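You operate a simulated robot arm through the tools that you are given. There is no shell and no other tool. Be economical: measure what you need, move in short steps, check, and stop when the job is done.

You run a simulated robot arm. Do the job below in one go: nothing can be reset, and whatever is moved stays where it is left.

JOB
Switch the chassis off and disconnect the black battery, black terminal first.
Fine: both terminals on the rubber mat; lid shut.

It is judged by the outcome, as a careful person would: the job done as asked, and still so three seconds after it is handed in. It fails if anything else is knocked over, pushed out of place, dropped, spilled or broken. A push-on lid holds only when it is set on centred and level and pressed home; a screw cap is set on level and turned clockwise until tight.

ROBOT AND FRAMES
A 6-joint arm with a fingered hand, fixed in place. Base frame: the origin is at the foot of the arm, x ahead of it, y to its left, z up. Lengths are in m, angles in rad, forces in N, time in s.
With the tool pointing down near the work surface it reaches from about 0.34 to 0.82 m from the base axis. Its first joint turns from -2.897 to 2.897 rad. Payload 4 kg.
Tool frame: the origin (TCP) lies between the finger pads and is the grasp point; the fingertips stand 0.026 m ahead of it; z points along the fingers, y is the line along which they close. The gripper opens to 0.132 m. The gripper's body begins 0.073 m behind the TCP. The gripper is a hand of 5 fingers: y runs from the thumb to the fingers, the wrist lies at [0, 0, -0.239] in the tool frame, and closing takes about 1.5 s.
Orientation is that of the tool frame in the base frame, as a unit quaternion [x, y, z, w]. With the fingers straight down and closing along the base's y, the tool's x points along the base's -x, its y along +y and its z along -z.

CONTROLS
- The arm moves only by the tool move_arm. Its argument "deltas" is a list of rows, each a list of 7 numbers: the turn, a rotation vector about the tool's x, y, z in rad, then the shift along the tool's x, y, z in m, then the finger opening in m, from 0 to 0.132. In form: [[wx, wy, wz, dx, dy, dz, fingers], ...]. A call has 1 to 12 rows; each row is the pose to reach, as a shift and turn from the pose commanded when the call began, along the tool's axes at that moment. Rows are played at 5 a second. More than 0.05 m and 0.15 rad between two rows, or a gripper value outside its range, and nothing of the call is played. Where a pose cannot be reached the arm comes as near as it can. A force on the tool above 40 N (or 10 N above the force at the start of the call, whichever is more), or a blocked arm, ends the call early, and 0.2 s more pass. The fingers move at their own pace (about 0.045 m/s each) and stop on an object; they squeeze with about 33 N. The grip force told is the motor's: it shows also when the fingers shut on nothing. Time passes only in rows, and 0.2 s behind the last, so rows that repeat a pose let the fingers close. It gives the time, the measured TCP pose, the force on the tool (base axes), the opening and the grip force at its end, in the units of the frame above (readings bear some noise), with the torque about the TCP (base axes, N m) and any sound that the robot's microphone picked up.
- Cameras (640 x 400 px; columns grow to the right, rows downward): "scene" is fixed at [0.3849, 0.4911, 1.4604]; the picture's right is [-0.91, -0.41, 0.00], its down [-0.22, 0.50, -0.84] and it looks along [0.34, -0.76, -0.54] (base axes); focal length 317 px, centre (320, 200). "wrist" rides on the gripper at [0.084, 0.002, -0.097] in the tool frame; the picture's right is [-0.02, 1.00, 0.00], its down [-0.75, -0.01, -0.66] and it looks along [-0.66, -0.01, 0.75] (tool axes); focal length 270 px, centre (320, 200). There is no depth. A picture from a camera that has moved, and an enlarged one, comes with that camera's place and axes in the base frame and with its lens. The place of the scene camera against the robot may be out by one fixed shift of up to 0.025 m in any direction.
- get_image(camera): a new picture of that camera. The clock stands still meanwhile.
- set_grasp(shape): the hand has 5 fingers and takes this shape, open, in about a second: jaw (thumb against the fingers, like two jaws); tri (thumb and two fingers); tip (a fingertip pinch); poke (one finger out to press); point (the index stretched); flat (the hand flat); cup (the hand cupped); fist (a fist). The gripper value then closes the fingers along that shape, each until it touches; the sizes above hold for jaw. It gives what a move gives, with no picture.
- inspect(camera, box): a new picture of the part [left, top, right, bottom] of that camera's present view, enlarged. The clock stands still meanwhile.
- finish_job(): hands the job in; it is judged then, once.

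Work in short steps. Places have to be worked out from the pictures, the camera data and where the tool is seen: move nearer, look again, correct. Check each grasp and each placing, and mend what went wrong. You have 120 turns and 68 pictures in all, those below and enlarged ones among them. Open the gripper and draw the arm clear of the work before you hand the job in, unless the task says otherwise; then end with one line.

The tools are called after "Call:" as name(argument=value, ...) on one line, values as JSON. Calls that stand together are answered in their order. move_arm: Moves the arm, as the interface text tells. Its arguments: {"type":"object","properties":{"deltas":{"type":"array"}},"required":["deltas"]} The other tools are called the same way: set_grasp (shape) gives the hand a shape; get_image (camera) takes a picture; inspect (camera, box) takes an enlarged picture of a part of a camera's view; finish_job () hands the job in.

At the start:

```text
t: 0.0
ee_pos: [0.4877, -0.1185, 1.2624]
tcp_rot: [0.0, 1.0, 0.0, 0.0]
wrist_force: [0.6, 0.0, 0.3]
torque: [-0.02, 0.01, 0.03]
finger_gap: 0.1319
grasp_force: 0.2
shape: jaw
```

scene: 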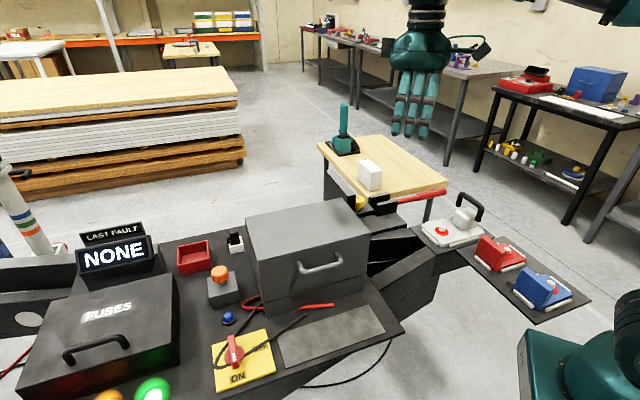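
wrist: 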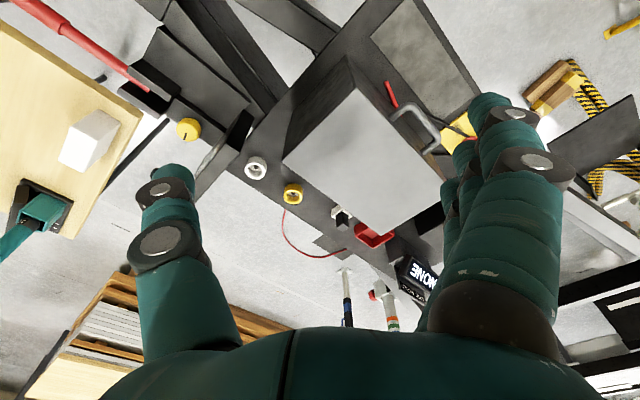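

I start by enlarging the main work areas to identify the switch, battery box, lid and mat.

Call:
inspect(camera="scene", box=[180, 190, 420, 400])

Call:
inspect(camera="scene", box=[0, 200, 240, 400])

Call:
inspect(camera="scene", box=[400, 180, 600, 330])

```text
1.90 times, centred on (300, 295) of scene
camera zoom: at [0.3849, 0.4911, 1.4604], right [-0.91, -0.41, 0.0], down [-0.22, 0.5, -0.84], along [0.34, -0.76, -0.54], focal length 604 px, centre (358, 19)
```

zoom: 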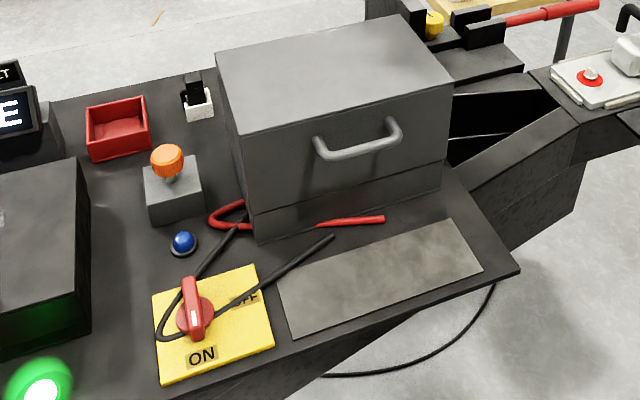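

```text
2.00 times, centred on (120, 300) of scene
camera zoom: at [0.3849, 0.4911, 1.4604], right [-0.91, -0.41, 0.0], down [-0.22, 0.5, -0.84], along [0.34, -0.76, -0.54], focal length 634 px, centre (720, 0)
```

zoom: 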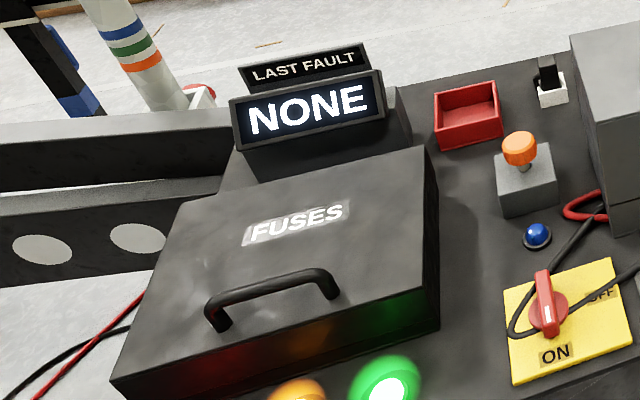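

```text
2.67 times, centred on (500, 255) of scene
camera zoom: at [0.3849, 0.4911, 1.4604], right [-0.91, -0.41, 0.0], down [-0.22, 0.5, -0.84], along [0.34, -0.76, -0.54], focal length 845 px, centre (-160, 53)
```

zoom: 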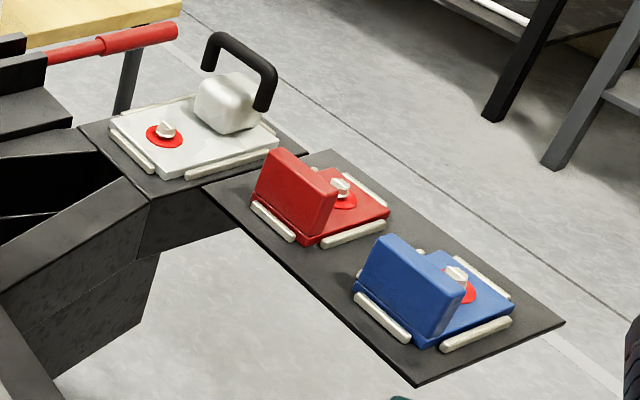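

The yellow plate triangulates to about (0.72, 0.20, 0.79), the mat to about (0.55, 0.07, 0.78). I move over to that side for a closer wrist view.

Call:
move_arm(deltas=[[0, 0, 0, 0.013, 0.04, 0.016, 0.132], [0, 0, 0, 0.025, 0.077, 0.032, 0.132], [0, 0, 0, 0.038, 0.116, 0.048, 0.132], [0, 0, 0, 0.05, 0.154, 0.063, 0.132], [0, 0, 0, 0.063, 0.193, 0.079, 0.132], [0, 0, 0, 0.075, 0.231, 0.095, 0.132], [0, 0, 0, 0.0877, 0.27, 0.11, 0.132]])

Call:
get_image(camera="wrist")

```text
t: 1.6
ee_pos: [0.3983, 0.1483, 1.1491]
tcp_rot: [0.0, 1.0, 0.0, 0.0]
wrist_force: [-0.7, -0.2, -0.6]
torque: [0.0, 0.02, 0.02]
finger_gap: 0.1318
grasp_force: 0.0
shape: jaw
```

```text
62 pictures are left
camera wrist: at [0.3132, 0.1511, 1.2459], right [0.02, 1.0, 0.0], down [0.75, -0.01, 0.66], along [0.66, -0.01, -0.75], focal length 270 px, centre (320, 200)
```

wrist: 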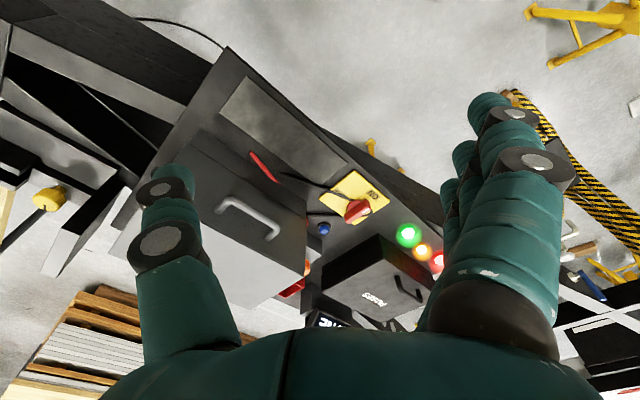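

The switch, mat and box are now in view; I enlarge them to understand the cables and the lid.

Call:
inspect(camera="wrist", box=[180, 70, 400, 250])

```text
2.22 times, centred on (290, 160) of wrist
camera zoom: at [0.3132, 0.1511, 1.2459], right [0.02, 1.0, 0.0], down [0.75, -0.01, 0.66], along [0.66, -0.01, -0.75], focal length 601 px, centre (387, 289)
```

zoom: 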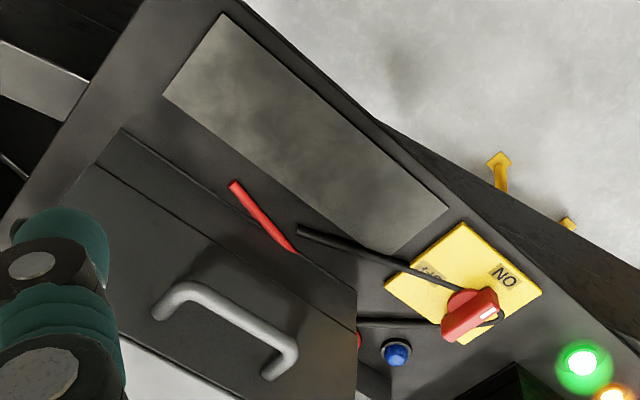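

The red rotary switch sits at about (0.701, 0.222, top 0.847), pointing to ON; OFF lies 90° counter-clockwise seen from above. I go above it with the hand turned 45° so the fingers straddle the handle.

Call:
move_arm(deltas=[[0, 0, 0.1, -0.038, 0.009, 0.012, 0.1], [0, 0, 0.2, -0.076, 0.018, 0.024, 0.08], [0, 0, 0.3, -0.114, 0.028, 0.036, 0.08], [0, 0, 0.4, -0.152, 0.037, 0.048, 0.08], [0, 0, 0.5, -0.19, 0.046, 0.06, 0.08], [0, 0, 0.6, -0.228, 0.055, 0.072, 0.08], [0, 0, 0.7, -0.266, 0.065, 0.085, 0.08], [0, 0, 0.785, -0.303, 0.074, 0.1, 0.08]])

Call:
get_image(camera="wrist")

Call:
get_image(camera="scene")

```text
t: 3.4
ee_pos: [0.7005, 0.2262, 1.0503]
tcp_rot: [0.382, 0.924, 0.0, -0.001]
wrist_force: [-0.1, 0.6, 2.1]
torque: [-0.01, 0.02, -0.04]
finger_gap: 0.0805
grasp_force: 0.0
shape: jaw
```

```text
60 pictures are left
camera wrist: at [0.642, 0.2882, 1.1482], right [0.72, 0.69, 0.0], down [0.52, -0.54, 0.66], along [0.46, -0.48, -0.75], focal length 270 px, centre (320, 200)
```

wrist: 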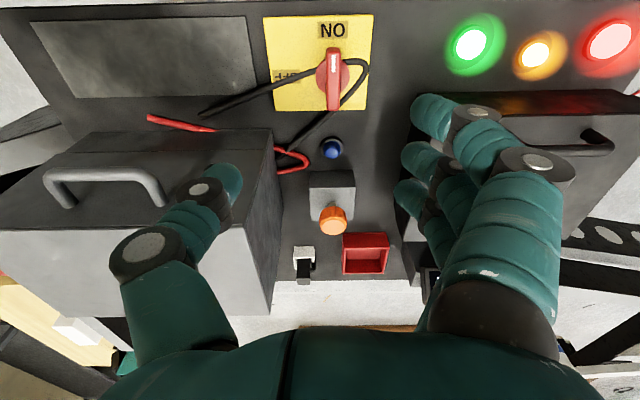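

```text
59 pictures are left
```

scene: 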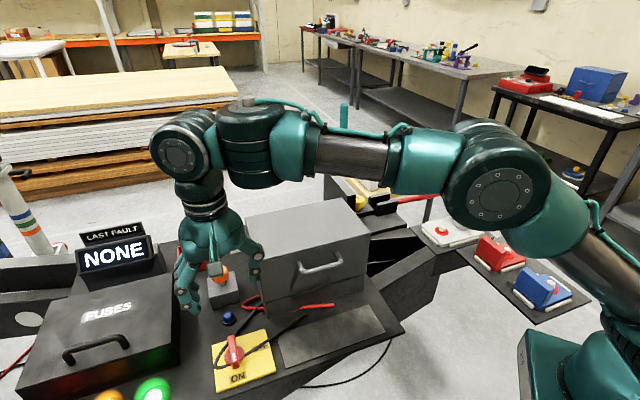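

The handle lies along the hand's x as wanted. I enlarge this view to see the cables around the switch before descending.

Call:
inspect(camera="wrist", box=[130, 0, 430, 190])

```text
2.11 times, centred on (280, 95) of wrist
camera zoom: at [0.642, 0.2882, 1.1482], right [0.72, 0.69, 0.0], down [0.52, -0.54, 0.66], along [0.46, -0.48, -0.75], focal length 569 px, centre (404, 421)
```

zoom: 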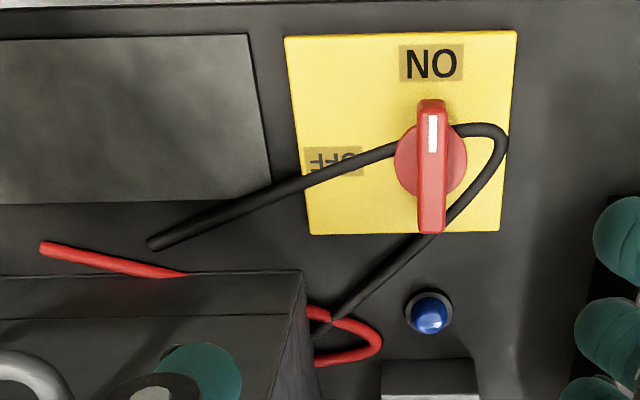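

The bar handle is clear to grip. I descend to about 4 cm above grasp height, centred over it, and check.

Call:
move_arm(deltas=[[0, 0, 0, -0.008, 0.007, 0.04, 0.07], [0, 0, 0, -0.0152, 0.0138, 0.08, 0.06], [0, 0, 0, -0.0152, 0.0138, 0.12, 0.06], [0, 0, 0, -0.0152, 0.0138, 0.15, 0.06], [0, 0, 0, -0.0152, 0.0138, 0.175, 0.06]])

Call:
get_image(camera="wrist")

Call:
inspect(camera="scene", box=[140, 230, 380, 400])

```text
t: 4.6
ee_pos: [0.7232, 0.2252, 0.8732]
tcp_rot: [0.381, 0.924, 0.001, 0.0]
wrist_force: [-0.5, 0.7, -0.3]
torque: [0.02, 0.0, 0.01]
finger_gap: 0.0609
grasp_force: 0.0
shape: jaw
```

```text
57 pictures are left
camera wrist: at [0.6636, 0.2871, 0.971], right [0.72, 0.69, 0.0], down [0.52, -0.54, 0.66], along [0.46, -0.47, -0.75], focal length 270 px, centre (320, 200)
```

wrist: 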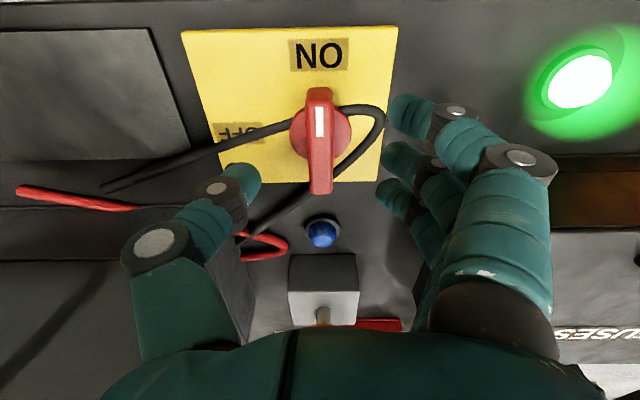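

```text
2.35 times, centred on (260, 315) of scene
camera zoom: at [0.3849, 0.4911, 1.4604], right [-0.91, -0.41, 0.0], down [-0.22, 0.5, -0.84], along [0.34, -0.76, -0.54], focal length 746 px, centre (461, -71)
```

zoom: 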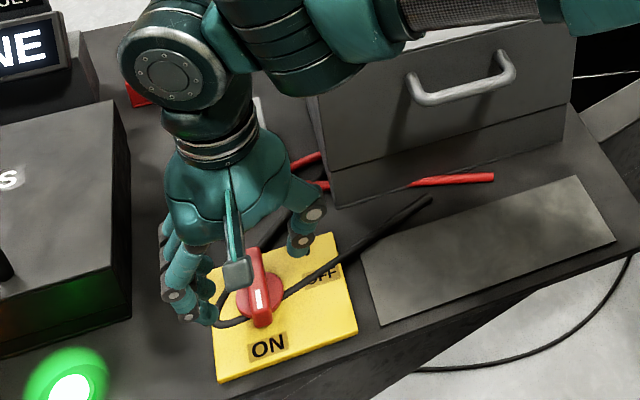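

The handle is centred between thumb and fingers. I go down 3.8 cm and close on it.

Call:
move_arm(deltas=[[0, 0, 0, 0, 0, 0.015, 0.06], [0, 0, 0, 0, 0, 0.028, 0.06], [0, 0, 0, 0, 0, 0.038, 0.06], [0, 0, 0, 0, 0, 0.038, 0.04], [0, 0, 0, 0, 0, 0.038, 0.02], [0, 0, 0, 0, 0, 0.038, 0.005], [0, 0, 0, 0, 0, 0.038, 0.0], [0, 0, 0, 0, 0, 0.038, 0.0]])

Call:
get_image(camera="wrist")

```text
t: 6.4
ee_pos: [0.724, 0.2239, 0.8371]
tcp_rot: [0.382, 0.924, -0.001, 0.0]
wrist_force: [0.3, 2.1, -1.6]
torque: [0.09, -0.04, 0.01]
finger_gap: 0.0105
grasp_force: 32.9
shape: jaw
```

```text
55 pictures are left
camera wrist: at [0.6644, 0.2865, 0.9342], right [0.72, 0.69, 0.0], down [0.52, -0.54, 0.66], along [0.46, -0.47, -0.75], focal length 270 px, centre (320, 200)
```

wrist: 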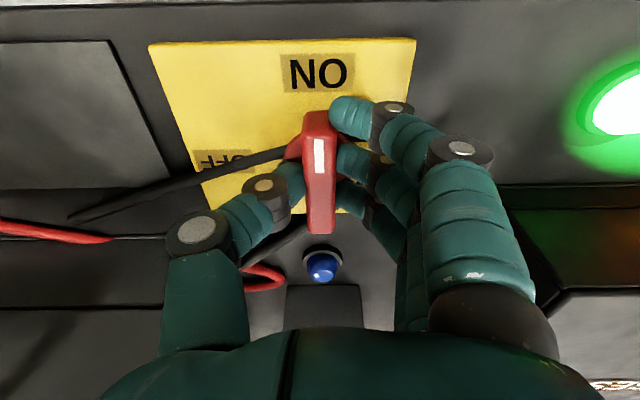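

The handle is gripped (gap 0.0105, 33 N). I turn it 90° counter-clockwise seen from above, i.e. negative about tool z.

Call:
move_arm(deltas=[[0, 0, -0.143, 0, 0, 0.038, 0], [0, 0, -0.286, 0, 0, 0.038, 0], [0, 0, -0.428, 0, 0, 0.038, 0], [0, 0, -0.571, 0, 0, 0.038, 0], [0, 0, -0.714, 0, 0, 0.038, 0], [0, 0, -0.857, 0, 0, 0.038, 0]])

```text
t: 6.7
ee_pos: [0.7244, 0.2253, 0.8352]
tcp_rot: [0.358, 0.934, 0.004, 0.003]
wrist_force: [-13.5, -2.0, 19.0]
torque: [-0.03, 0.22, -0.04]
finger_gap: 0.0138
grasp_force: 32.9
shape: jaw
stopped in row 1: the force on the tool passed its limit at 57 N (the readings are from after the stop); the commanded pose is now the measured one
```

I mistakenly repeated the descent offset; the stop caught it right away. I undo the 2 mm and turn without any shift.

Call:
move_arm(deltas=[[0, 0, -0.03, 0, 0, -0.002, 0], [0, 0, -0.16, 0, 0, -0.002, 0], [0, 0, -0.3, 0, 0, -0.002, 0], [0, 0, -0.44, 0, 0, -0.002, 0], [0, 0, -0.58, 0, 0, -0.002, 0], [0, 0, -0.72, 0, 0, -0.002, 0], [0, 0, -0.86, 0, 0, -0.002, 0]])

Call:
get_image(camera="wrist")

```text
t: 8.3
ee_pos: [0.7241, 0.2248, 0.8348]
tcp_rot: [-0.064, 0.998, 0.0, 0.002]
wrist_force: [-30.3, -9.6, 14.5]
torque: [-0.1, 0.53, -0.09]
finger_gap: 0.0138
grasp_force: 33.2
shape: jaw
```

```text
54 pictures are left
camera wrist: at [0.6385, 0.2166, 0.9314], right [-0.11, 0.99, 0.0], down [0.74, 0.08, 0.66], along [0.66, 0.07, -0.75], focal length 270 px, centre (320, 200)
```

wrist: 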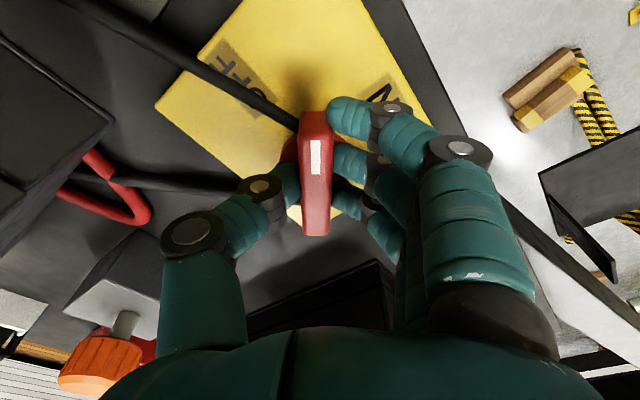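

It's turning; a sideways load of 30 N says the axis is slightly toward −x and the hand slightly low. I turn the rest with a few mm of relief.

Call:
move_arm(deltas=[[0, 0, 0, 0.003, 0, -0.001, 0], [0, 0, -0.13, 0.003, 0, -0.001, 0], [0, 0, -0.26, 0.003, 0, -0.001, 0], [0, 0, -0.39, 0.003, 0, -0.001, 0], [0, 0, -0.52, 0.003, 0, -0.001, 0], [0, 0, -0.65, 0.003, 0, -0.001, 0], [0, 0, -0.7, 0.003, 0, -0.001, 0], [0, 0, -0.7, 0.003, 0, -0.001, 0]])

Call:
get_image(camera="wrist")

```text
t: 10.1
ee_pos: [0.7209, 0.2233, 0.8367]
tcp_rot: [-0.402, 0.916, 0.0, 0.003]
wrist_force: [-9.2, -30.7, -2.0]
torque: [-0.52, 0.16, -0.21]
finger_gap: 0.0123
grasp_force: 32.3
shape: jaw
```

```text
53 pictures are left
camera wrist: at [0.6622, 0.1641, 0.9324], right [-0.72, 0.69, 0.0], down [0.52, 0.54, 0.66], along [0.46, 0.48, -0.75], focal length 270 px, centre (320, 200)
```

wrist: 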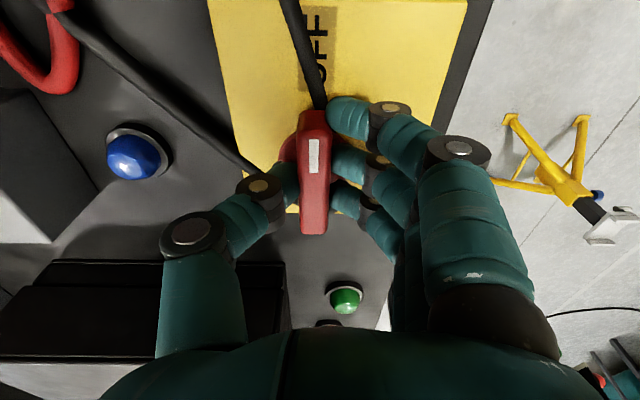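

The pointer is at OFF and the green lamp is out. I release and rise straight up.

Call:
move_arm(deltas=[[0, 0, 0, 0, 0, 0, 0.03], [0, 0, 0, 0, 0, 0, 0.06], [0, 0, 0, 0, 0, 0, 0.06], [0, 0, 0, 0, 0, -0.04, 0.06], [0, 0, 0, 0, 0, -0.09, 0.06], [0, 0, 0, 0, 0, -0.14, 0.06], [0, 0, 0, 0, 0, -0.19, 0.06], [0, 0, 0, 0, 0, -0.24, 0.06]])

Call:
get_image(camera="wrist")

Call:
get_image(camera="scene")

```text
t: 11.9
ee_pos: [0.72, 0.2249, 1.0743]
tcp_rot: [-0.402, 0.915, -0.001, 0.003]
wrist_force: [-0.2, -0.1, 0.2]
torque: [0.01, 0.04, -0.01]
finger_gap: 0.0591
grasp_force: 0.0
shape: jaw
```

```text
52 pictures are left
camera wrist: at [0.6603, 0.1641, 1.1704], right [-0.72, 0.69, 0.0], down [0.51, 0.54, 0.66], along [0.46, 0.48, -0.75], focal length 270 px, centre (320, 200)
```

wrist: 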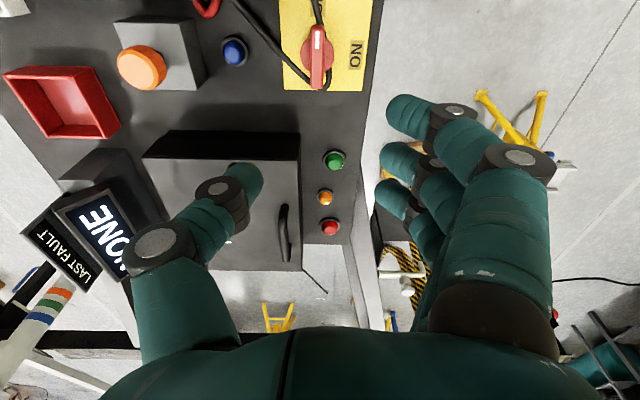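

```text
51 pictures are left
```

scene: 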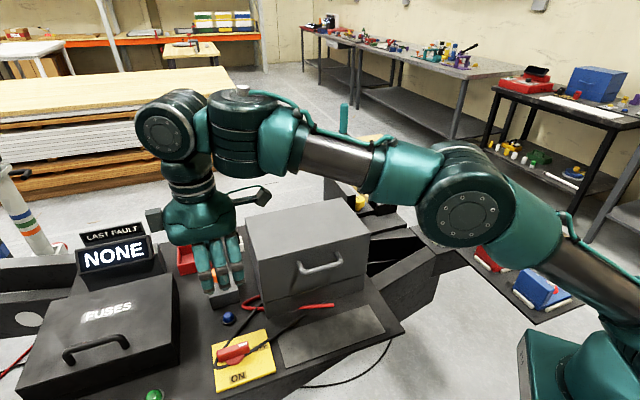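

All lamps are off and LAST FAULT reads NONE. Now I move in front of the grey box (front face normal about (−0.7, 0.7)) to study its lid.

Call:
move_arm(deltas=[[0, 0, 0.147, 0.019, 0.018, 0.002, 0.06], [0, 0, 0.293, 0.038, 0.037, 0.004, 0.06], [0, 0, 0.44, 0.056, 0.055, 0.006, 0.06], [0, 0, 0.586, 0.075, 0.074, 0.008, 0.06], [0, 0, 0.733, 0.094, 0.092, 0.01, 0.06], [0, 0, 0.879, 0.113, 0.111, 0.012, 0.06], [0, 0, 1.026, 0.132, 0.129, 0.014, 0.06], [0, 0, 1.172, 0.151, 0.148, 0.016, 0.06], [0, 0, 1.319, 0.169, 0.166, 0.018, 0.06], [0, 0, 1.465, 0.188, 0.185, 0.02, 0.06], [0, 0, 1.61, 0.207, 0.203, 0.02, 0.06]])

Call:
get_image(camera="wrist")

```text
t: 14.3
ee_pos: [0.427, 0.2114, 1.0522]
tcp_rot: [0.383, 0.924, 0.003, 0.004]
wrist_force: [-0.4, -0.7, -0.5]
torque: [0.02, 0.0, -0.01]
finger_gap: 0.0592
grasp_force: 0.1
shape: jaw
```

```text
50 pictures are left
camera wrist: at [0.3679, 0.2725, 1.1493], right [0.72, 0.69, 0.01], down [0.52, -0.54, 0.66], along [0.46, -0.47, -0.75], focal length 270 px, centre (320, 200)
```

wrist: 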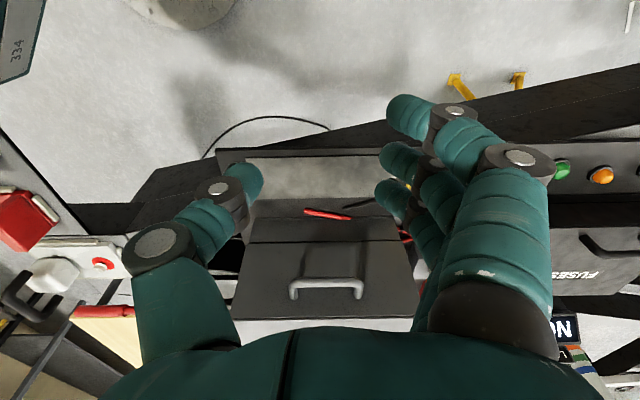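

I enlarge the box front.

Call:
inspect(camera="wrist", box=[220, 140, 430, 330])

```text
2.11 times, centred on (325, 235) of wrist
camera zoom: at [0.3679, 0.2725, 1.1493], right [0.72, 0.69, 0.01], down [0.52, -0.54, 0.66], along [0.46, -0.47, -0.75], focal length 569 px, centre (310, 126)
```

zoom: 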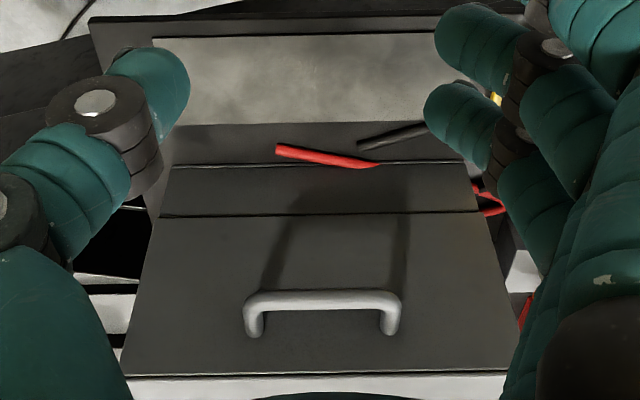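

The lid (upper ~3/4 with handle) sits on a tray with a seam. I need to see the back for hinges, so I move over the box to view it from the −y side.

Call:
move_arm(deltas=[[0, 0, -0.11, -0.038, -0.014, -0.025, 0.06], [0, 0, -0.22, -0.077, -0.028, -0.05, 0.06], [0, 0, -0.33, -0.116, -0.042, -0.075, 0.06], [0, 0, -0.44, -0.155, -0.056, -0.1, 0.06], [0, 0, -0.56, -0.194, -0.07, -0.12, 0.06], [0, 0, -0.67, -0.232, -0.084, -0.135, 0.06], [0, 0, -0.785, -0.2715, -0.0976, -0.15, 0.06]])

Call:
move_arm(deltas=[[0, 0, -0.143, -0.01, -0.023, 0.0, 0.06], [0, 0, -0.286, -0.02, -0.045, 0.0, 0.06], [0, 0, -0.428, -0.03, -0.068, 0, 0.06], [0, 0, -0.571, -0.04, -0.091, 0, 0.06], [0, 0, -0.714, -0.05, -0.114, 0, 0.06], [0, 0, -0.857, -0.06, -0.136, 0, 0.06], [0, 0, -1.0, -0.07, -0.159, 0.01, 0.06], [0, 0, -1.143, -0.08, -0.182, 0.02, 0.06], [0, 0, -1.285, -0.09, -0.205, 0.03, 0.06], [0, 0, -1.428, -0.1, -0.227, 0.04, 0.06], [0, 0, -1.571, -0.11, -0.25, 0.05, 0.06]])

Call:
get_image(camera="wrist")

```text
t: 15.9
ee_pos: [0.5507, -0.0519, 1.2028]
tcp_rot: [-0.003, 1.0, 0.001, 0.005]
wrist_force: [-0.6, 0.8, -0.3]
torque: [0.0, 0.01, 0.01]
finger_gap: 0.0594
grasp_force: 0.1
shape: jaw
```

```text
t: 18.3
ee_pos: [0.6304, -0.2808, 1.1194]
tcp_rot: [0.708, -0.706, 0.014, -0.001]
wrist_force: [-0.4, -0.1, -0.3]
torque: [-0.03, 0.02, -0.01]
finger_gap: 0.0593
grasp_force: 0.1
shape: jaw
out of reach, approached as far as the arm can: row 8, 9, 10, 11
```

```text
48 pictures are left
camera wrist: at [0.6275, -0.3626, 1.2167], right [-1.0, 0.02, -0.02], down [0.0, 0.76, 0.65], along [0.03, 0.64, -0.76], focal length 270 px, centre (320, 200)
```

wrist: 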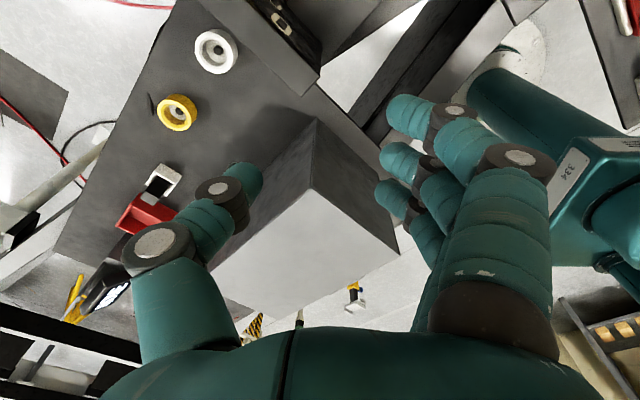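

Call:
inspect(camera="wrist", box=[220, 80, 410, 250])

```text
2.35 times, centred on (315, 165) of wrist
camera zoom: at [0.6275, -0.3626, 1.2167], right [-1.0, 0.02, -0.02], down [0.0, 0.76, 0.65], along [0.03, 0.64, -0.76], focal length 636 px, centre (332, 282)
```

zoom: 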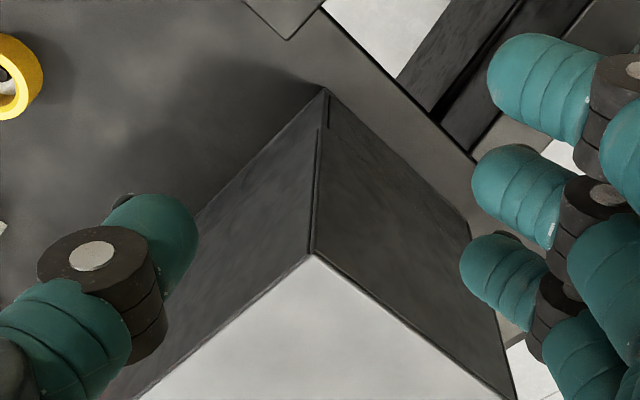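

Geometry so far: box front plane at n≈−0.428, back ≈−0.584, lid z 0.847–0.981, handle bar centre ≈(0.598, 0.046, 0.953). I go above the handle with the hand at −45°, thumb to fit between bar and face.

Call:
move_arm(deltas=[[0, 0, 0.1, -0.043, 0.008, 0.0, 0.06], [0, 0, 0.2, -0.086, 0.016, 0.0, 0.06], [0, 0, 0.3, -0.13, 0.024, 0.0, 0.06], [0, 0, 0.4, -0.173, 0.032, 0.01, 0.06], [0, 0, 0.5, -0.216, 0.04, 0.02, 0.05], [0, 0, 0.6, -0.26, 0.048, 0.03, 0.04], [0, 0, 0.7, -0.303, 0.055, 0.045, 0.034], [0, 0, 0.785, -0.346, 0.062, 0.06, 0.034]])

Call:
get_image(camera="wrist")

```text
t: 20.1
ee_pos: [0.6204, 0.0638, 1.114]
tcp_rot: [-0.383, 0.924, 0.002, -0.002]
wrist_force: [0.5, 0.4, -0.2]
torque: [-0.01, 0.02, 0.01]
finger_gap: 0.0348
grasp_force: 0.0
shape: jaw
out of reach, approached as far as the arm can: row 4, 5, 6, 7, 8
```

```text
46 pictures are left
camera wrist: at [0.5604, 0.0066, 1.2113], right [-0.69, 0.72, 0.0], down [0.55, 0.52, 0.66], along [0.47, 0.46, -0.75], focal length 270 px, centre (320, 200)
```

wrist: 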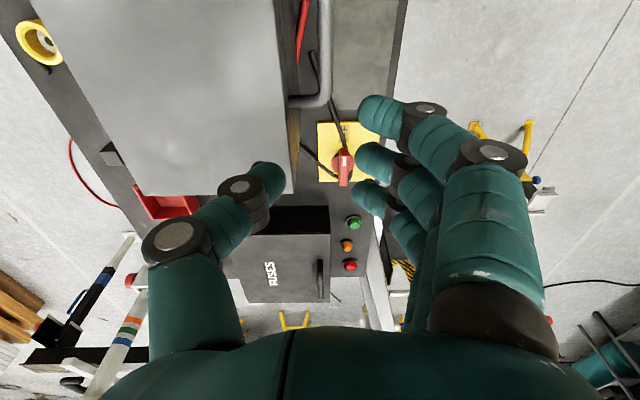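

The pose ended 2–3 cm off, flagged as out of reach. I make a small corrective step toward (0.598, 0.046, 1.06) to see what base the commands use.

Call:
move_arm(deltas=[[0, 0, 0, 0.014, 0.0014, 0.027, 0.034], [0, 0, 0, 0.028, 0.0028, 0.054, 0.034], [0, 0, 0, 0.028, 0.0028, 0.054, 0.034]])

Call:
get_image(camera="wrist")

```text
t: 20.9
ee_pos: [0.6353, 0.0558, 1.1057]
tcp_rot: [-0.384, 0.923, 0.0, 0.003]
wrist_force: [-0.4, -0.2, 0.7]
torque: [-0.02, 0.01, 0.0]
finger_gap: 0.0344
grasp_force: 0.1
shape: jaw
out of reach, approached as far as the arm can: row 1, 2, 3
```

```text
45 pictures are left
camera wrist: at [0.5736, -0.0013, 1.2021], right [-0.69, 0.72, 0.0], down [0.54, 0.52, 0.66], along [0.48, 0.46, -0.75], focal length 270 px, centre (320, 200)
```

wrist: 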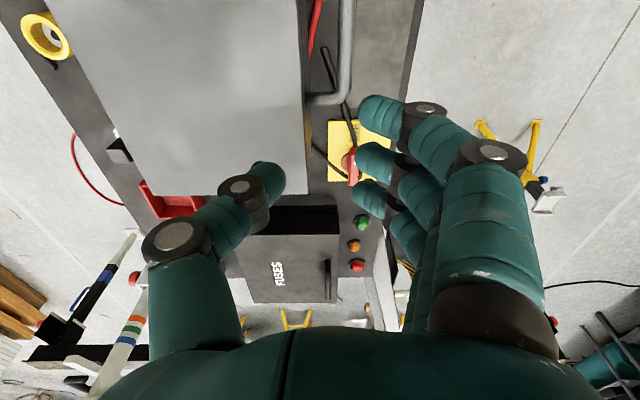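

The arm seems caught at a joint limit for this orientation here. I back off to a comfortable 0° pose higher up and check it is reached.

Call:
move_arm(deltas=[[0, 0, 0.13, 0.023, 0.009, -0.017, 0.034], [0, 0, 0.26, 0.045, 0.018, -0.034, 0.034], [0, 0, 0.39, 0.068, 0.028, -0.05, 0.034], [0, 0, 0.52, 0.09, 0.037, -0.067, 0.034], [0, 0, 0.65, 0.113, 0.046, -0.084, 0.034], [0, 0, 0.785, 0.135, 0.056, -0.1, 0.034], [0, 0, 0.785, 0.135, 0.056, -0.1, 0.034]])

Call:
get_image(camera="scene")

```text
t: 22.5
ee_pos: [0.4951, 0.0044, 1.2068]
tcp_rot: [-0.001, 1.0, 0.002, 0.003]
wrist_force: [0.5, 0.3, -0.3]
torque: [0.02, 0.02, 0.02]
finger_gap: 0.034
grasp_force: 0.0
shape: jaw
out of reach, approached as far as the arm can: row 1, 2, 3, 4, 5
```

```text
44 pictures are left
```

scene: 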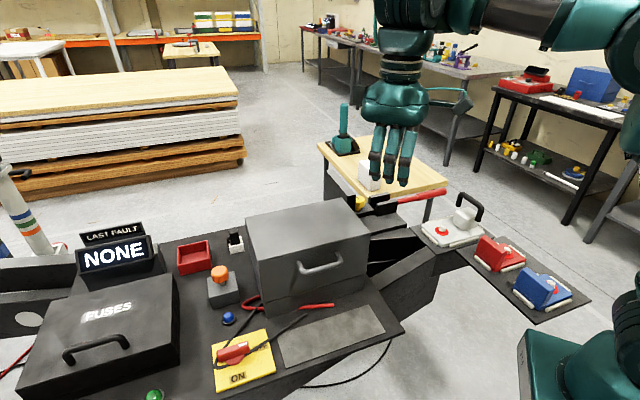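

The arm recovered, and the commands count from the measured pose. I retry approaching above the handle at −45° from here.

Call:
move_arm(deltas=[[0, 0, -0.13, -0.017, 0.007, 0.02, 0.034], [0, 0, -0.26, -0.035, 0.014, 0.04, 0.034], [0, 0, -0.39, -0.052, 0.021, 0.06, 0.034], [0, 0, -0.52, -0.069, 0.028, 0.08, 0.034], [0, 0, -0.65, -0.086, 0.035, 0.1, 0.034], [0, 0, -0.785, -0.103, 0.042, 0.127, 0.034]])

Call:
get_image(camera="wrist")

```text
t: 23.9
ee_pos: [0.6308, 0.0441, 1.109]
tcp_rot: [-0.385, 0.923, 0.0, 0.001]
wrist_force: [-0.3, -0.6, 0.2]
torque: [-0.03, 0.02, -0.03]
finger_gap: 0.0346
grasp_force: 0.0
shape: jaw
out of reach, approached as far as the arm can: row 1, 2, 3, 4, 5, 6
```

```text
43 pictures are left
camera wrist: at [0.5697, -0.014, 1.2061], right [-0.7, 0.72, 0.0], down [0.54, 0.52, 0.66], along [0.47, 0.46, -0.75], focal length 270 px, centre (320, 200)
```

wrist: 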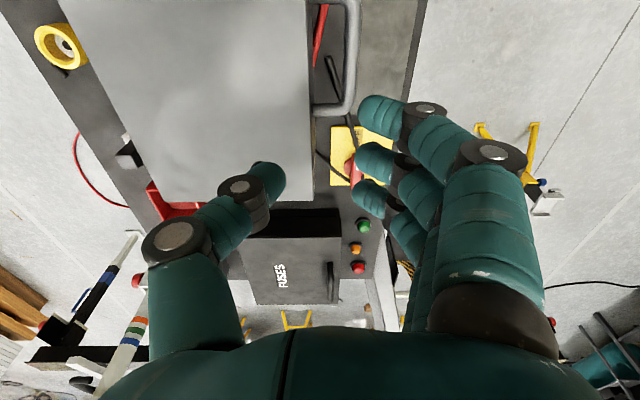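

Still blocked. I diagnose: return to the good 0° pose, then rotate in place in steps to see where the limit begins.

Call:
move_arm(deltas=[[0, 0, 0.13, 0.02, 0.009, -0.017, 0.034], [0, 0, 0.26, 0.04, 0.018, -0.034, 0.034], [0, 0, 0.39, 0.06, 0.027, -0.05, 0.034], [0, 0, 0.52, 0.08, 0.036, -0.067, 0.034], [0, 0, 0.65, 0.1, 0.045, -0.084, 0.034], [0, 0, 0.785, 0.12, 0.055, -0.1, 0.034], [0, 0, 0.785, 0.12, 0.055, -0.1, 0.034]])

Call:
move_arm(deltas=[[0, 0, -0.1, 0, 0, 0, 0.034], [0, 0, -0.2, 0, 0, 0, 0.034], [0, 0, -0.3, 0, 0, 0, 0.034], [0, 0, -0.4, 0, 0, 0, 0.034], [0, 0, -0.5, 0, 0, 0, 0.034], [0, 0, -0.6, 0, 0, 0, 0.034], [0, 0, -0.7, 0, 0, 0, 0.034], [0, 0, -0.785, 0, 0, 0, 0.034]])

```text
t: 25.5
ee_pos: [0.5067, -0.0015, 1.206]
tcp_rot: [-0.001, 1.0, 0.001, 0.004]
wrist_force: [-0.3, 0.2, 0.4]
torque: [0.03, -0.01, -0.01]
finger_gap: 0.0342
grasp_force: 0.0
shape: jaw
out of reach, approached as far as the arm can: row 1, 2, 3, 4
```

```text
t: 27.3
ee_pos: [0.5071, -0.0005, 1.2069]
tcp_rot: [-0.385, 0.923, -0.001, 0.005]
wrist_force: [0.8, 0.5, -1.0]
torque: [0.02, -0.04, -0.01]
finger_gap: 0.0348
grasp_force: 0.1
shape: jaw
```

Rotation is fine here. I test pure descent to find which direction is limited.

Call:
move_arm(deltas=[[0, 0, 0, 0, 0, 0.02, 0.034], [0, 0, 0, 0, 0, 0.04, 0.034], [0, 0, 0, 0, 0, 0.06, 0.034], [0, 0, 0, 0, 0, 0.08, 0.034]])

Call:
get_image(camera="scene")

```text
t: 28.3
ee_pos: [0.5409, 0.0003, 1.1804]
tcp_rot: [-0.384, 0.923, 0.002, 0.001]
wrist_force: [0.3, 1.0, 1.1]
torque: [-0.04, -0.07, -0.03]
finger_gap: 0.0344
grasp_force: 0.0
shape: jaw
out of reach, approached as far as the arm can: row 1, 2, 3, 4
```

```text
42 pictures are left
```

scene: 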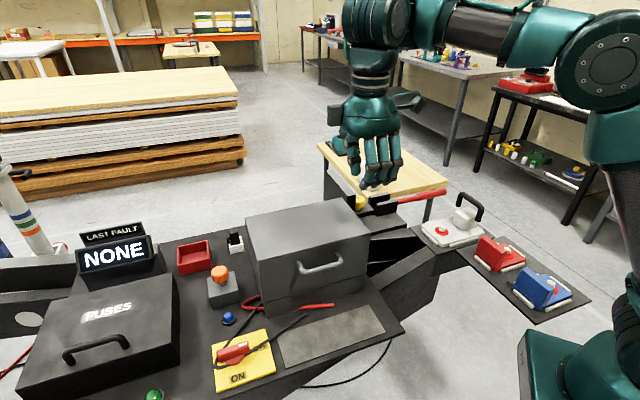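

I test whether the original region is still reachable: back to about (0.43, 0.2, 1.2) at +45°, then descend.

Call:
move_arm(deltas=[[0, 0, 0.14, 0.0, 0.03, -0.03, 0.034], [0, 0, 0.28, -0.01, 0.07, -0.03, 0.034], [0, 0, 0.42, -0.02, 0.1, -0.03, 0.034], [0, 0, 0.56, -0.03, 0.13, -0.03, 0.034], [0, 0, 0.7, -0.04, 0.16, -0.03, 0.034], [0, 0, 0.84, -0.05, 0.19, -0.03, 0.034], [0, 0, 0.98, -0.06, 0.21, -0.03, 0.034], [0, 0, 1.12, -0.06, 0.22, -0.03, 0.034], [0, 0, 1.26, -0.06, 0.22, -0.03, 0.034], [0, 0, 1.4, -0.06, 0.22, -0.03, 0.034], [0, 0, 1.54, -0.06, 0.22, -0.03, 0.034]])

Call:
move_arm(deltas=[[0, 0, 0, 0, 0, 0.03, 0.034], [0, 0, 0, 0, 0, 0.06, 0.034], [0, 0, 0, 0, 0, 0.09, 0.034], [0, 0, 0, 0, 0, 0.12, 0.034]])

Call:
get_image(camera="scene")

```text
t: 30.7
ee_pos: [0.4076, 0.2246, 1.2098]
tcp_rot: [0.359, 0.933, 0.007, -0.023]
wrist_force: [1.8, -0.4, -1.2]
torque: [-0.01, 0.09, -0.03]
finger_gap: 0.0344
grasp_force: 0.1
shape: jaw
out of reach, approached as far as the arm can: row 1, 2, 3, 4, 5, 6, 7, 8, 9, 10, 11
```

```text
t: 31.7
ee_pos: [0.3938, 0.1977, 1.035]
tcp_rot: [0.367, 0.93, 0.003, 0.005]
wrist_force: [-0.3, -0.5, -0.2]
torque: [0.02, 0.01, -0.03]
finger_gap: 0.0345
grasp_force: 0.0
shape: jaw
out of reach, approached as far as the arm can: row 1
```

```text
41 pictures are left
```

scene: 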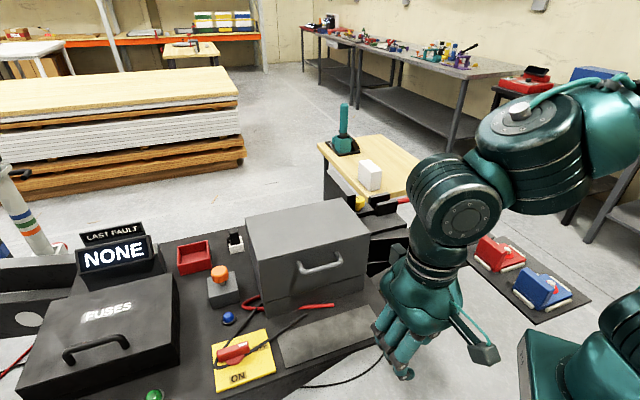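

The arm is back in its normal configuration. I go toward the handle by way of (0.50, 0.10, 1.08) at 0°.

Call:
move_arm(deltas=[[0, 0, -0.12, -0.024, 0, -0.007, 0.034], [0, 0, -0.25, -0.048, 0, -0.015, 0.034], [0, 0, -0.37, -0.072, 0, -0.022, 0.034], [0, 0, -0.5, -0.096, 0, -0.03, 0.034], [0, 0, -0.62, -0.12, 0, -0.037, 0.034], [0, 0, -0.75, -0.144, 0, -0.045, 0.034]])

```text
t: 33.1
ee_pos: [0.5006, 0.1015, 1.0832]
tcp_rot: [-0.001, 1.0, 0.001, 0.004]
wrist_force: [0.6, -0.3, -0.1]
torque: [0.01, 0.02, 0.03]
finger_gap: 0.0346
grasp_force: 0.0
shape: jaw
```

Reached cleanly. Now to (0.598, 0.046, 1.06) while turning to −45°.

Call:
move_arm(deltas=[[0, 0, -0.13, -0.016, -0.009, 0.003, 0.034], [0, 0, -0.26, -0.033, -0.018, 0.006, 0.034], [0, 0, -0.39, -0.049, -0.028, 0.01, 0.034], [0, 0, -0.52, -0.065, -0.037, 0.014, 0.034], [0, 0, -0.65, -0.081, -0.046, 0.018, 0.034], [0, 0, -0.785, -0.0975, -0.0555, 0.023, 0.034]])

Call:
get_image(camera="wrist")

```text
t: 34.5
ee_pos: [0.599, 0.0443, 1.0581]
tcp_rot: [-0.383, 0.924, -0.001, 0.005]
wrist_force: [0.1, -0.4, 0.2]
torque: [-0.01, 0.02, -0.02]
finger_gap: 0.0346
grasp_force: 0.0
shape: jaw
```

```text
40 pictures are left
camera wrist: at [0.5365, -0.0135, 1.1546], right [-0.69, 0.72, 0.0], down [0.54, 0.52, 0.66], along [0.48, 0.46, -0.75], focal length 270 px, centre (320, 200)
```

wrist: 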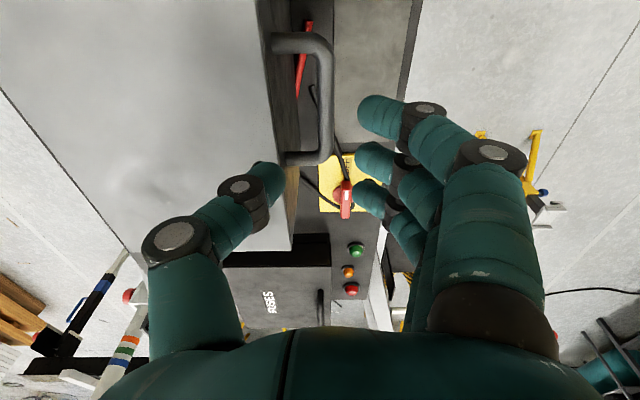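

The handle is right below. To clear the lid with the thumb and to suit the opening arc, I tilt the hand 45° (pointing toward the box and down), standing 10 cm off the bar.

Call:
move_arm(deltas=[[0.131, 0, 0, 0.001, 0.013, 0.006, 0.04], [0.262, 0, 0, 0.002, 0.025, 0.012, 0.04], [0.393, 0, 0, 0.003, 0.038, 0.018, 0.04], [0.524, 0, 0, 0.004, 0.051, 0.023, 0.04], [0.654, 0, 0, 0.005, 0.064, 0.029, 0.04], [0.785, 0, 0, 0.005, 0.076, 0.035, 0.04]])

Call:
get_image(camera="wrist")

Call:
get_image(camera="scene")

```text
t: 35.9
ee_pos: [0.5416, 0.095, 1.0229]
tcp_rot: [-0.352, 0.853, -0.355, 0.151]
wrist_force: [0.6, -0.8, 0.0]
torque: [0.01, -0.01, 0.0]
finger_gap: 0.0397
grasp_force: 0.0
shape: jaw
```

```text
39 pictures are left
camera wrist: at [0.4318, 0.0858, 1.0891], right [-0.48, 0.52, -0.71], down [0.21, 0.85, 0.48], along [0.85, 0.08, -0.51], focal length 270 px, centre (320, 200)
```

wrist: 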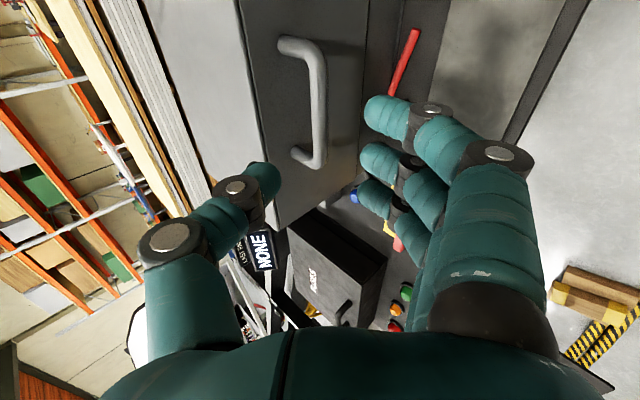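

```text
38 pictures are left
```

scene: 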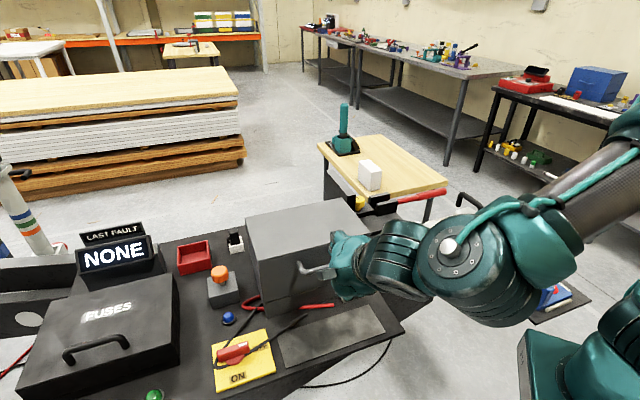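

The bar lies on the hand's axis. I advance 6 cm along the fingers and check.

Call:
move_arm(deltas=[[0, 0, 0, 0.001, 0.001, 0.02, 0.036], [0, 0, 0, 0.002, 0.001, 0.04, 0.036], [0, 0, 0, 0.002, 0.001, 0.06, 0.036]])

Call:
get_image(camera="wrist")

```text
t: 36.7
ee_pos: [0.5684, 0.062, 0.9815]
tcp_rot: [-0.351, 0.854, -0.354, 0.151]
wrist_force: [-0.2, -0.3, 0.9]
torque: [-0.06, 0.0, 0.0]
finger_gap: 0.0365
grasp_force: 0.0
shape: jaw
```

```text
37 pictures are left
camera wrist: at [0.4592, 0.0525, 1.0476], right [-0.48, 0.52, -0.71], down [0.21, 0.85, 0.48], along [0.85, 0.08, -0.51], focal length 270 px, centre (320, 200)
```

wrist: 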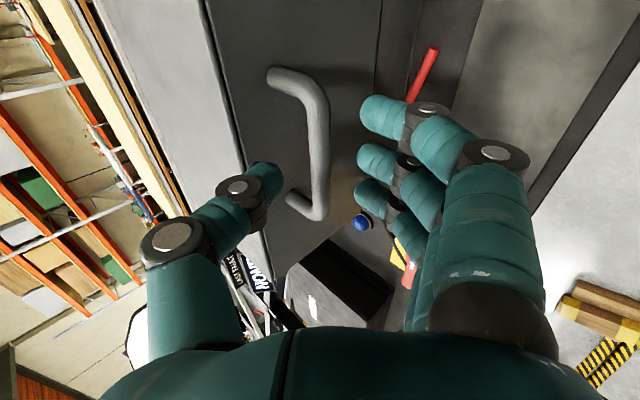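

Tracking well, about 4 cm left to the bar. I advance 3.3 cm and close.

Call:
move_arm(deltas=[[0, 0, 0, 0, 0, 0.012, 0.036], [0, 0, 0, 0, 0, 0.024, 0.036], [0, 0, 0, 0, 0, 0.033, 0.036], [0, 0, 0, 0, 0, 0.033, 0.02], [0, 0, 0, 0, 0, 0.033, 0.0], [0, 0, 0, 0, 0, 0.033, 0.0], [0, 0, 0, 0, 0, 0.033, 0.0]])

Call:
get_image(camera="wrist")

```text
t: 38.3
ee_pos: [0.5889, 0.0471, 0.9563]
tcp_rot: [-0.351, 0.854, -0.354, 0.15]
wrist_force: [10.2, -6.6, -12.3]
torque: [0.07, 0.04, 0.03]
finger_gap: 0.0008
grasp_force: 32.6
shape: jaw
```

```text
36 pictures are left
camera wrist: at [0.4781, 0.0379, 1.0233], right [-0.48, 0.52, -0.71], down [0.21, 0.85, 0.48], along [0.85, 0.08, -0.52], focal length 270 px, centre (320, 200)
```

wrist: 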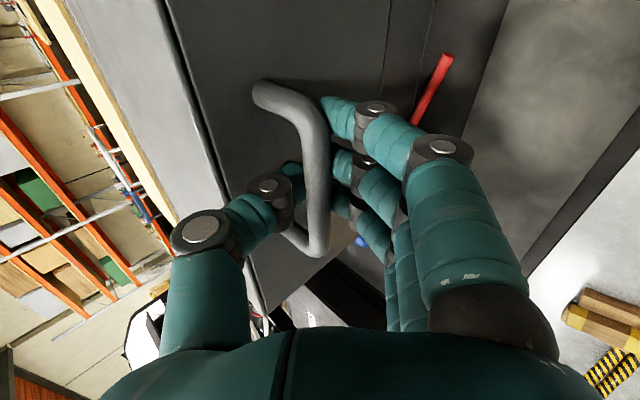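

The fingers have closed around the bar (caged, gap ~0). I try the first few degrees of a hinge arc about the lid's back edge and watch the forces.

Call:
move_arm(deltas=[[0, 0, 0, 0, -0.0075, -0.002, 0], [0, 0, 0, 0, -0.0155, -0.004, 0], [0, 0, 0, 0, -0.0232, -0.0057, 0]])

Call:
inspect(camera="scene", box=[200, 170, 440, 330])

```text
t: 39.1
ee_pos: [0.5947, 0.0405, 0.9779]
tcp_rot: [-0.352, 0.854, -0.354, 0.149]
wrist_force: [19.4, -10.5, -19.1]
torque: [0.13, 0.11, 0.06]
finger_gap: 0.0005
grasp_force: 33.4
shape: jaw
```

```text
2.50 times, centred on (320, 250) of scene
camera zoom: at [0.3849, 0.4911, 1.4604], right [-0.91, -0.41, 0.0], down [-0.22, 0.5, -0.84], along [0.34, -0.76, -0.54], focal length 792 px, centre (320, 75)
```

zoom: 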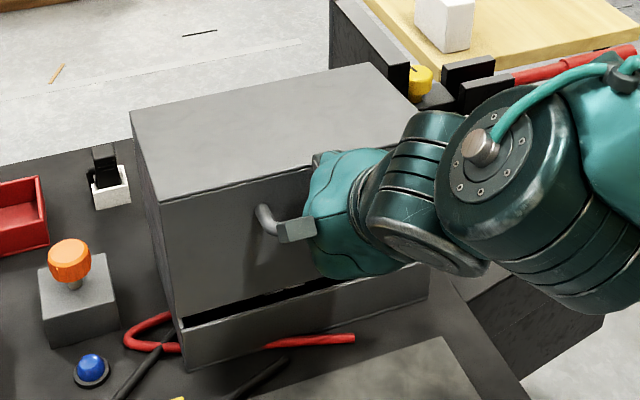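

The lid lifts on a rear hinge: the seam is opening at the front. I continue the arc to ~30°, turning the hand with the lid.

Call:
move_arm(deltas=[[-0.07, 0, 0, 0, -0.0191, 0.0035, 0], [-0.157, 0, 0, 0, -0.0389, 0.003, 0], [-0.244, 0, 0, 0, -0.0587, 0.003, 0], [-0.33, 0, 0, 0, -0.0792, 0.0045, 0], [-0.42, 0, 0, 0, -0.0985, 0.0081, 0]])

Call:
inspect(camera="scene", box=[200, 150, 440, 330])

```text
t: 40.3
ee_pos: [0.6489, -0.0149, 1.0429]
tcp_rot: [-0.376, 0.909, -0.167, 0.074]
wrist_force: [10.6, 3.3, -11.9]
torque: [0.07, -0.04, -0.05]
finger_gap: 0.0
grasp_force: 33.1
shape: jaw
```

```text
2.22 times, centred on (320, 240) of scene
camera zoom: at [0.3849, 0.4911, 1.4604], right [-0.91, -0.41, 0.0], down [-0.22, 0.5, -0.84], along [0.34, -0.76, -0.54], focal length 704 px, centre (320, 111)
```

zoom: 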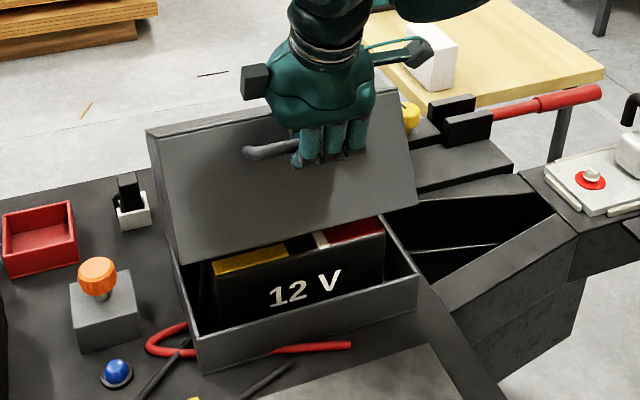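

Excellent: the black 12 V battery is showing. I continue the arc to about 70° open.

Call:
move_arm(deltas=[[-0.08, 0, 0, 0, -0.021, -0.0023, 0], [-0.16, 0, 0, 0, -0.0408, -0.0029, 0], [-0.24, 0, 0, 0, -0.0606, -0.0018, 0], [-0.31, 0, 0, 0, -0.0802, 0.0012, 0], [-0.37, 0, 0, 0, -0.0994, 0.0059, 0], [-0.37, 0, 0, 0, -0.1182, 0.0121, 0], [-0.37, 0, 0, 0, -0.1364, 0.02, 0], [-0.37, 0, 0, 0, -0.1538, 0.0294, 0]])

Call:
get_image(camera="scene")

```text
t: 42.1
ee_pos: [0.7559, -0.125, 1.0711]
tcp_rot: [-0.382, 0.924, 0.003, 0.003]
wrist_force: [-3.7, -2.2, -10.6]
torque: [0.11, 0.23, -0.28]
finger_gap: 0.0
grasp_force: 32.8
shape: jaw
out of reach, approached as far as the arm can: row 6
```

```text
33 pictures are left
```

scene: 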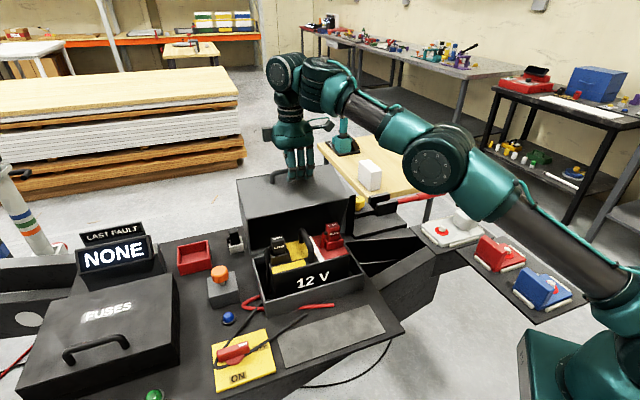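

The lid is ~70° open with clamps visible. I push on past vertical so it rests open, tilting the wrist back toward the robot for reach.

Call:
move_arm(deltas=[[0.1, 0, 0, 0, -0.02, 0.0048, 0], [0.2, 0, 0, 0, -0.0388, 0.0108, 0], [0.3, 0, 0, 0, -0.0571, 0.0184, 0], [0.35, 0, 0, 0, -0.0678, 0.0237, 0]])

Call:
inspect(camera="scene", box=[210, 130, 410, 330])

```text
t: 43.0
ee_pos: [0.7853, -0.1584, 1.0567]
tcp_rot: [-0.379, 0.911, -0.143, 0.073]
wrist_force: [12.7, 11.1, 6.7]
torque: [0.13, 1.07, -0.85]
finger_gap: 0.0005
grasp_force: 33.3
shape: jaw
out of reach, approached as far as the arm can: row 3, 4
stopped in row 4: the force on the tool passed its limit at 46 N (the readings are from after the stop); the commanded pose is now the measured one
```

```text
2.00 times, centred on (310, 230) of scene
camera zoom: at [0.3849, 0.4911, 1.4604], right [-0.91, -0.41, 0.0], down [-0.22, 0.5, -0.84], along [0.34, -0.76, -0.54], focal length 634 px, centre (340, 140)
```

zoom: 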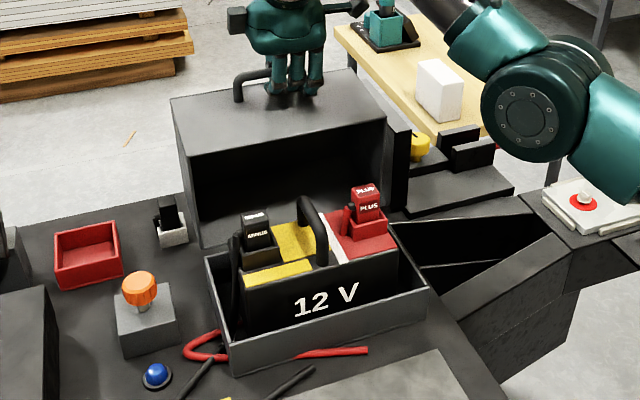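

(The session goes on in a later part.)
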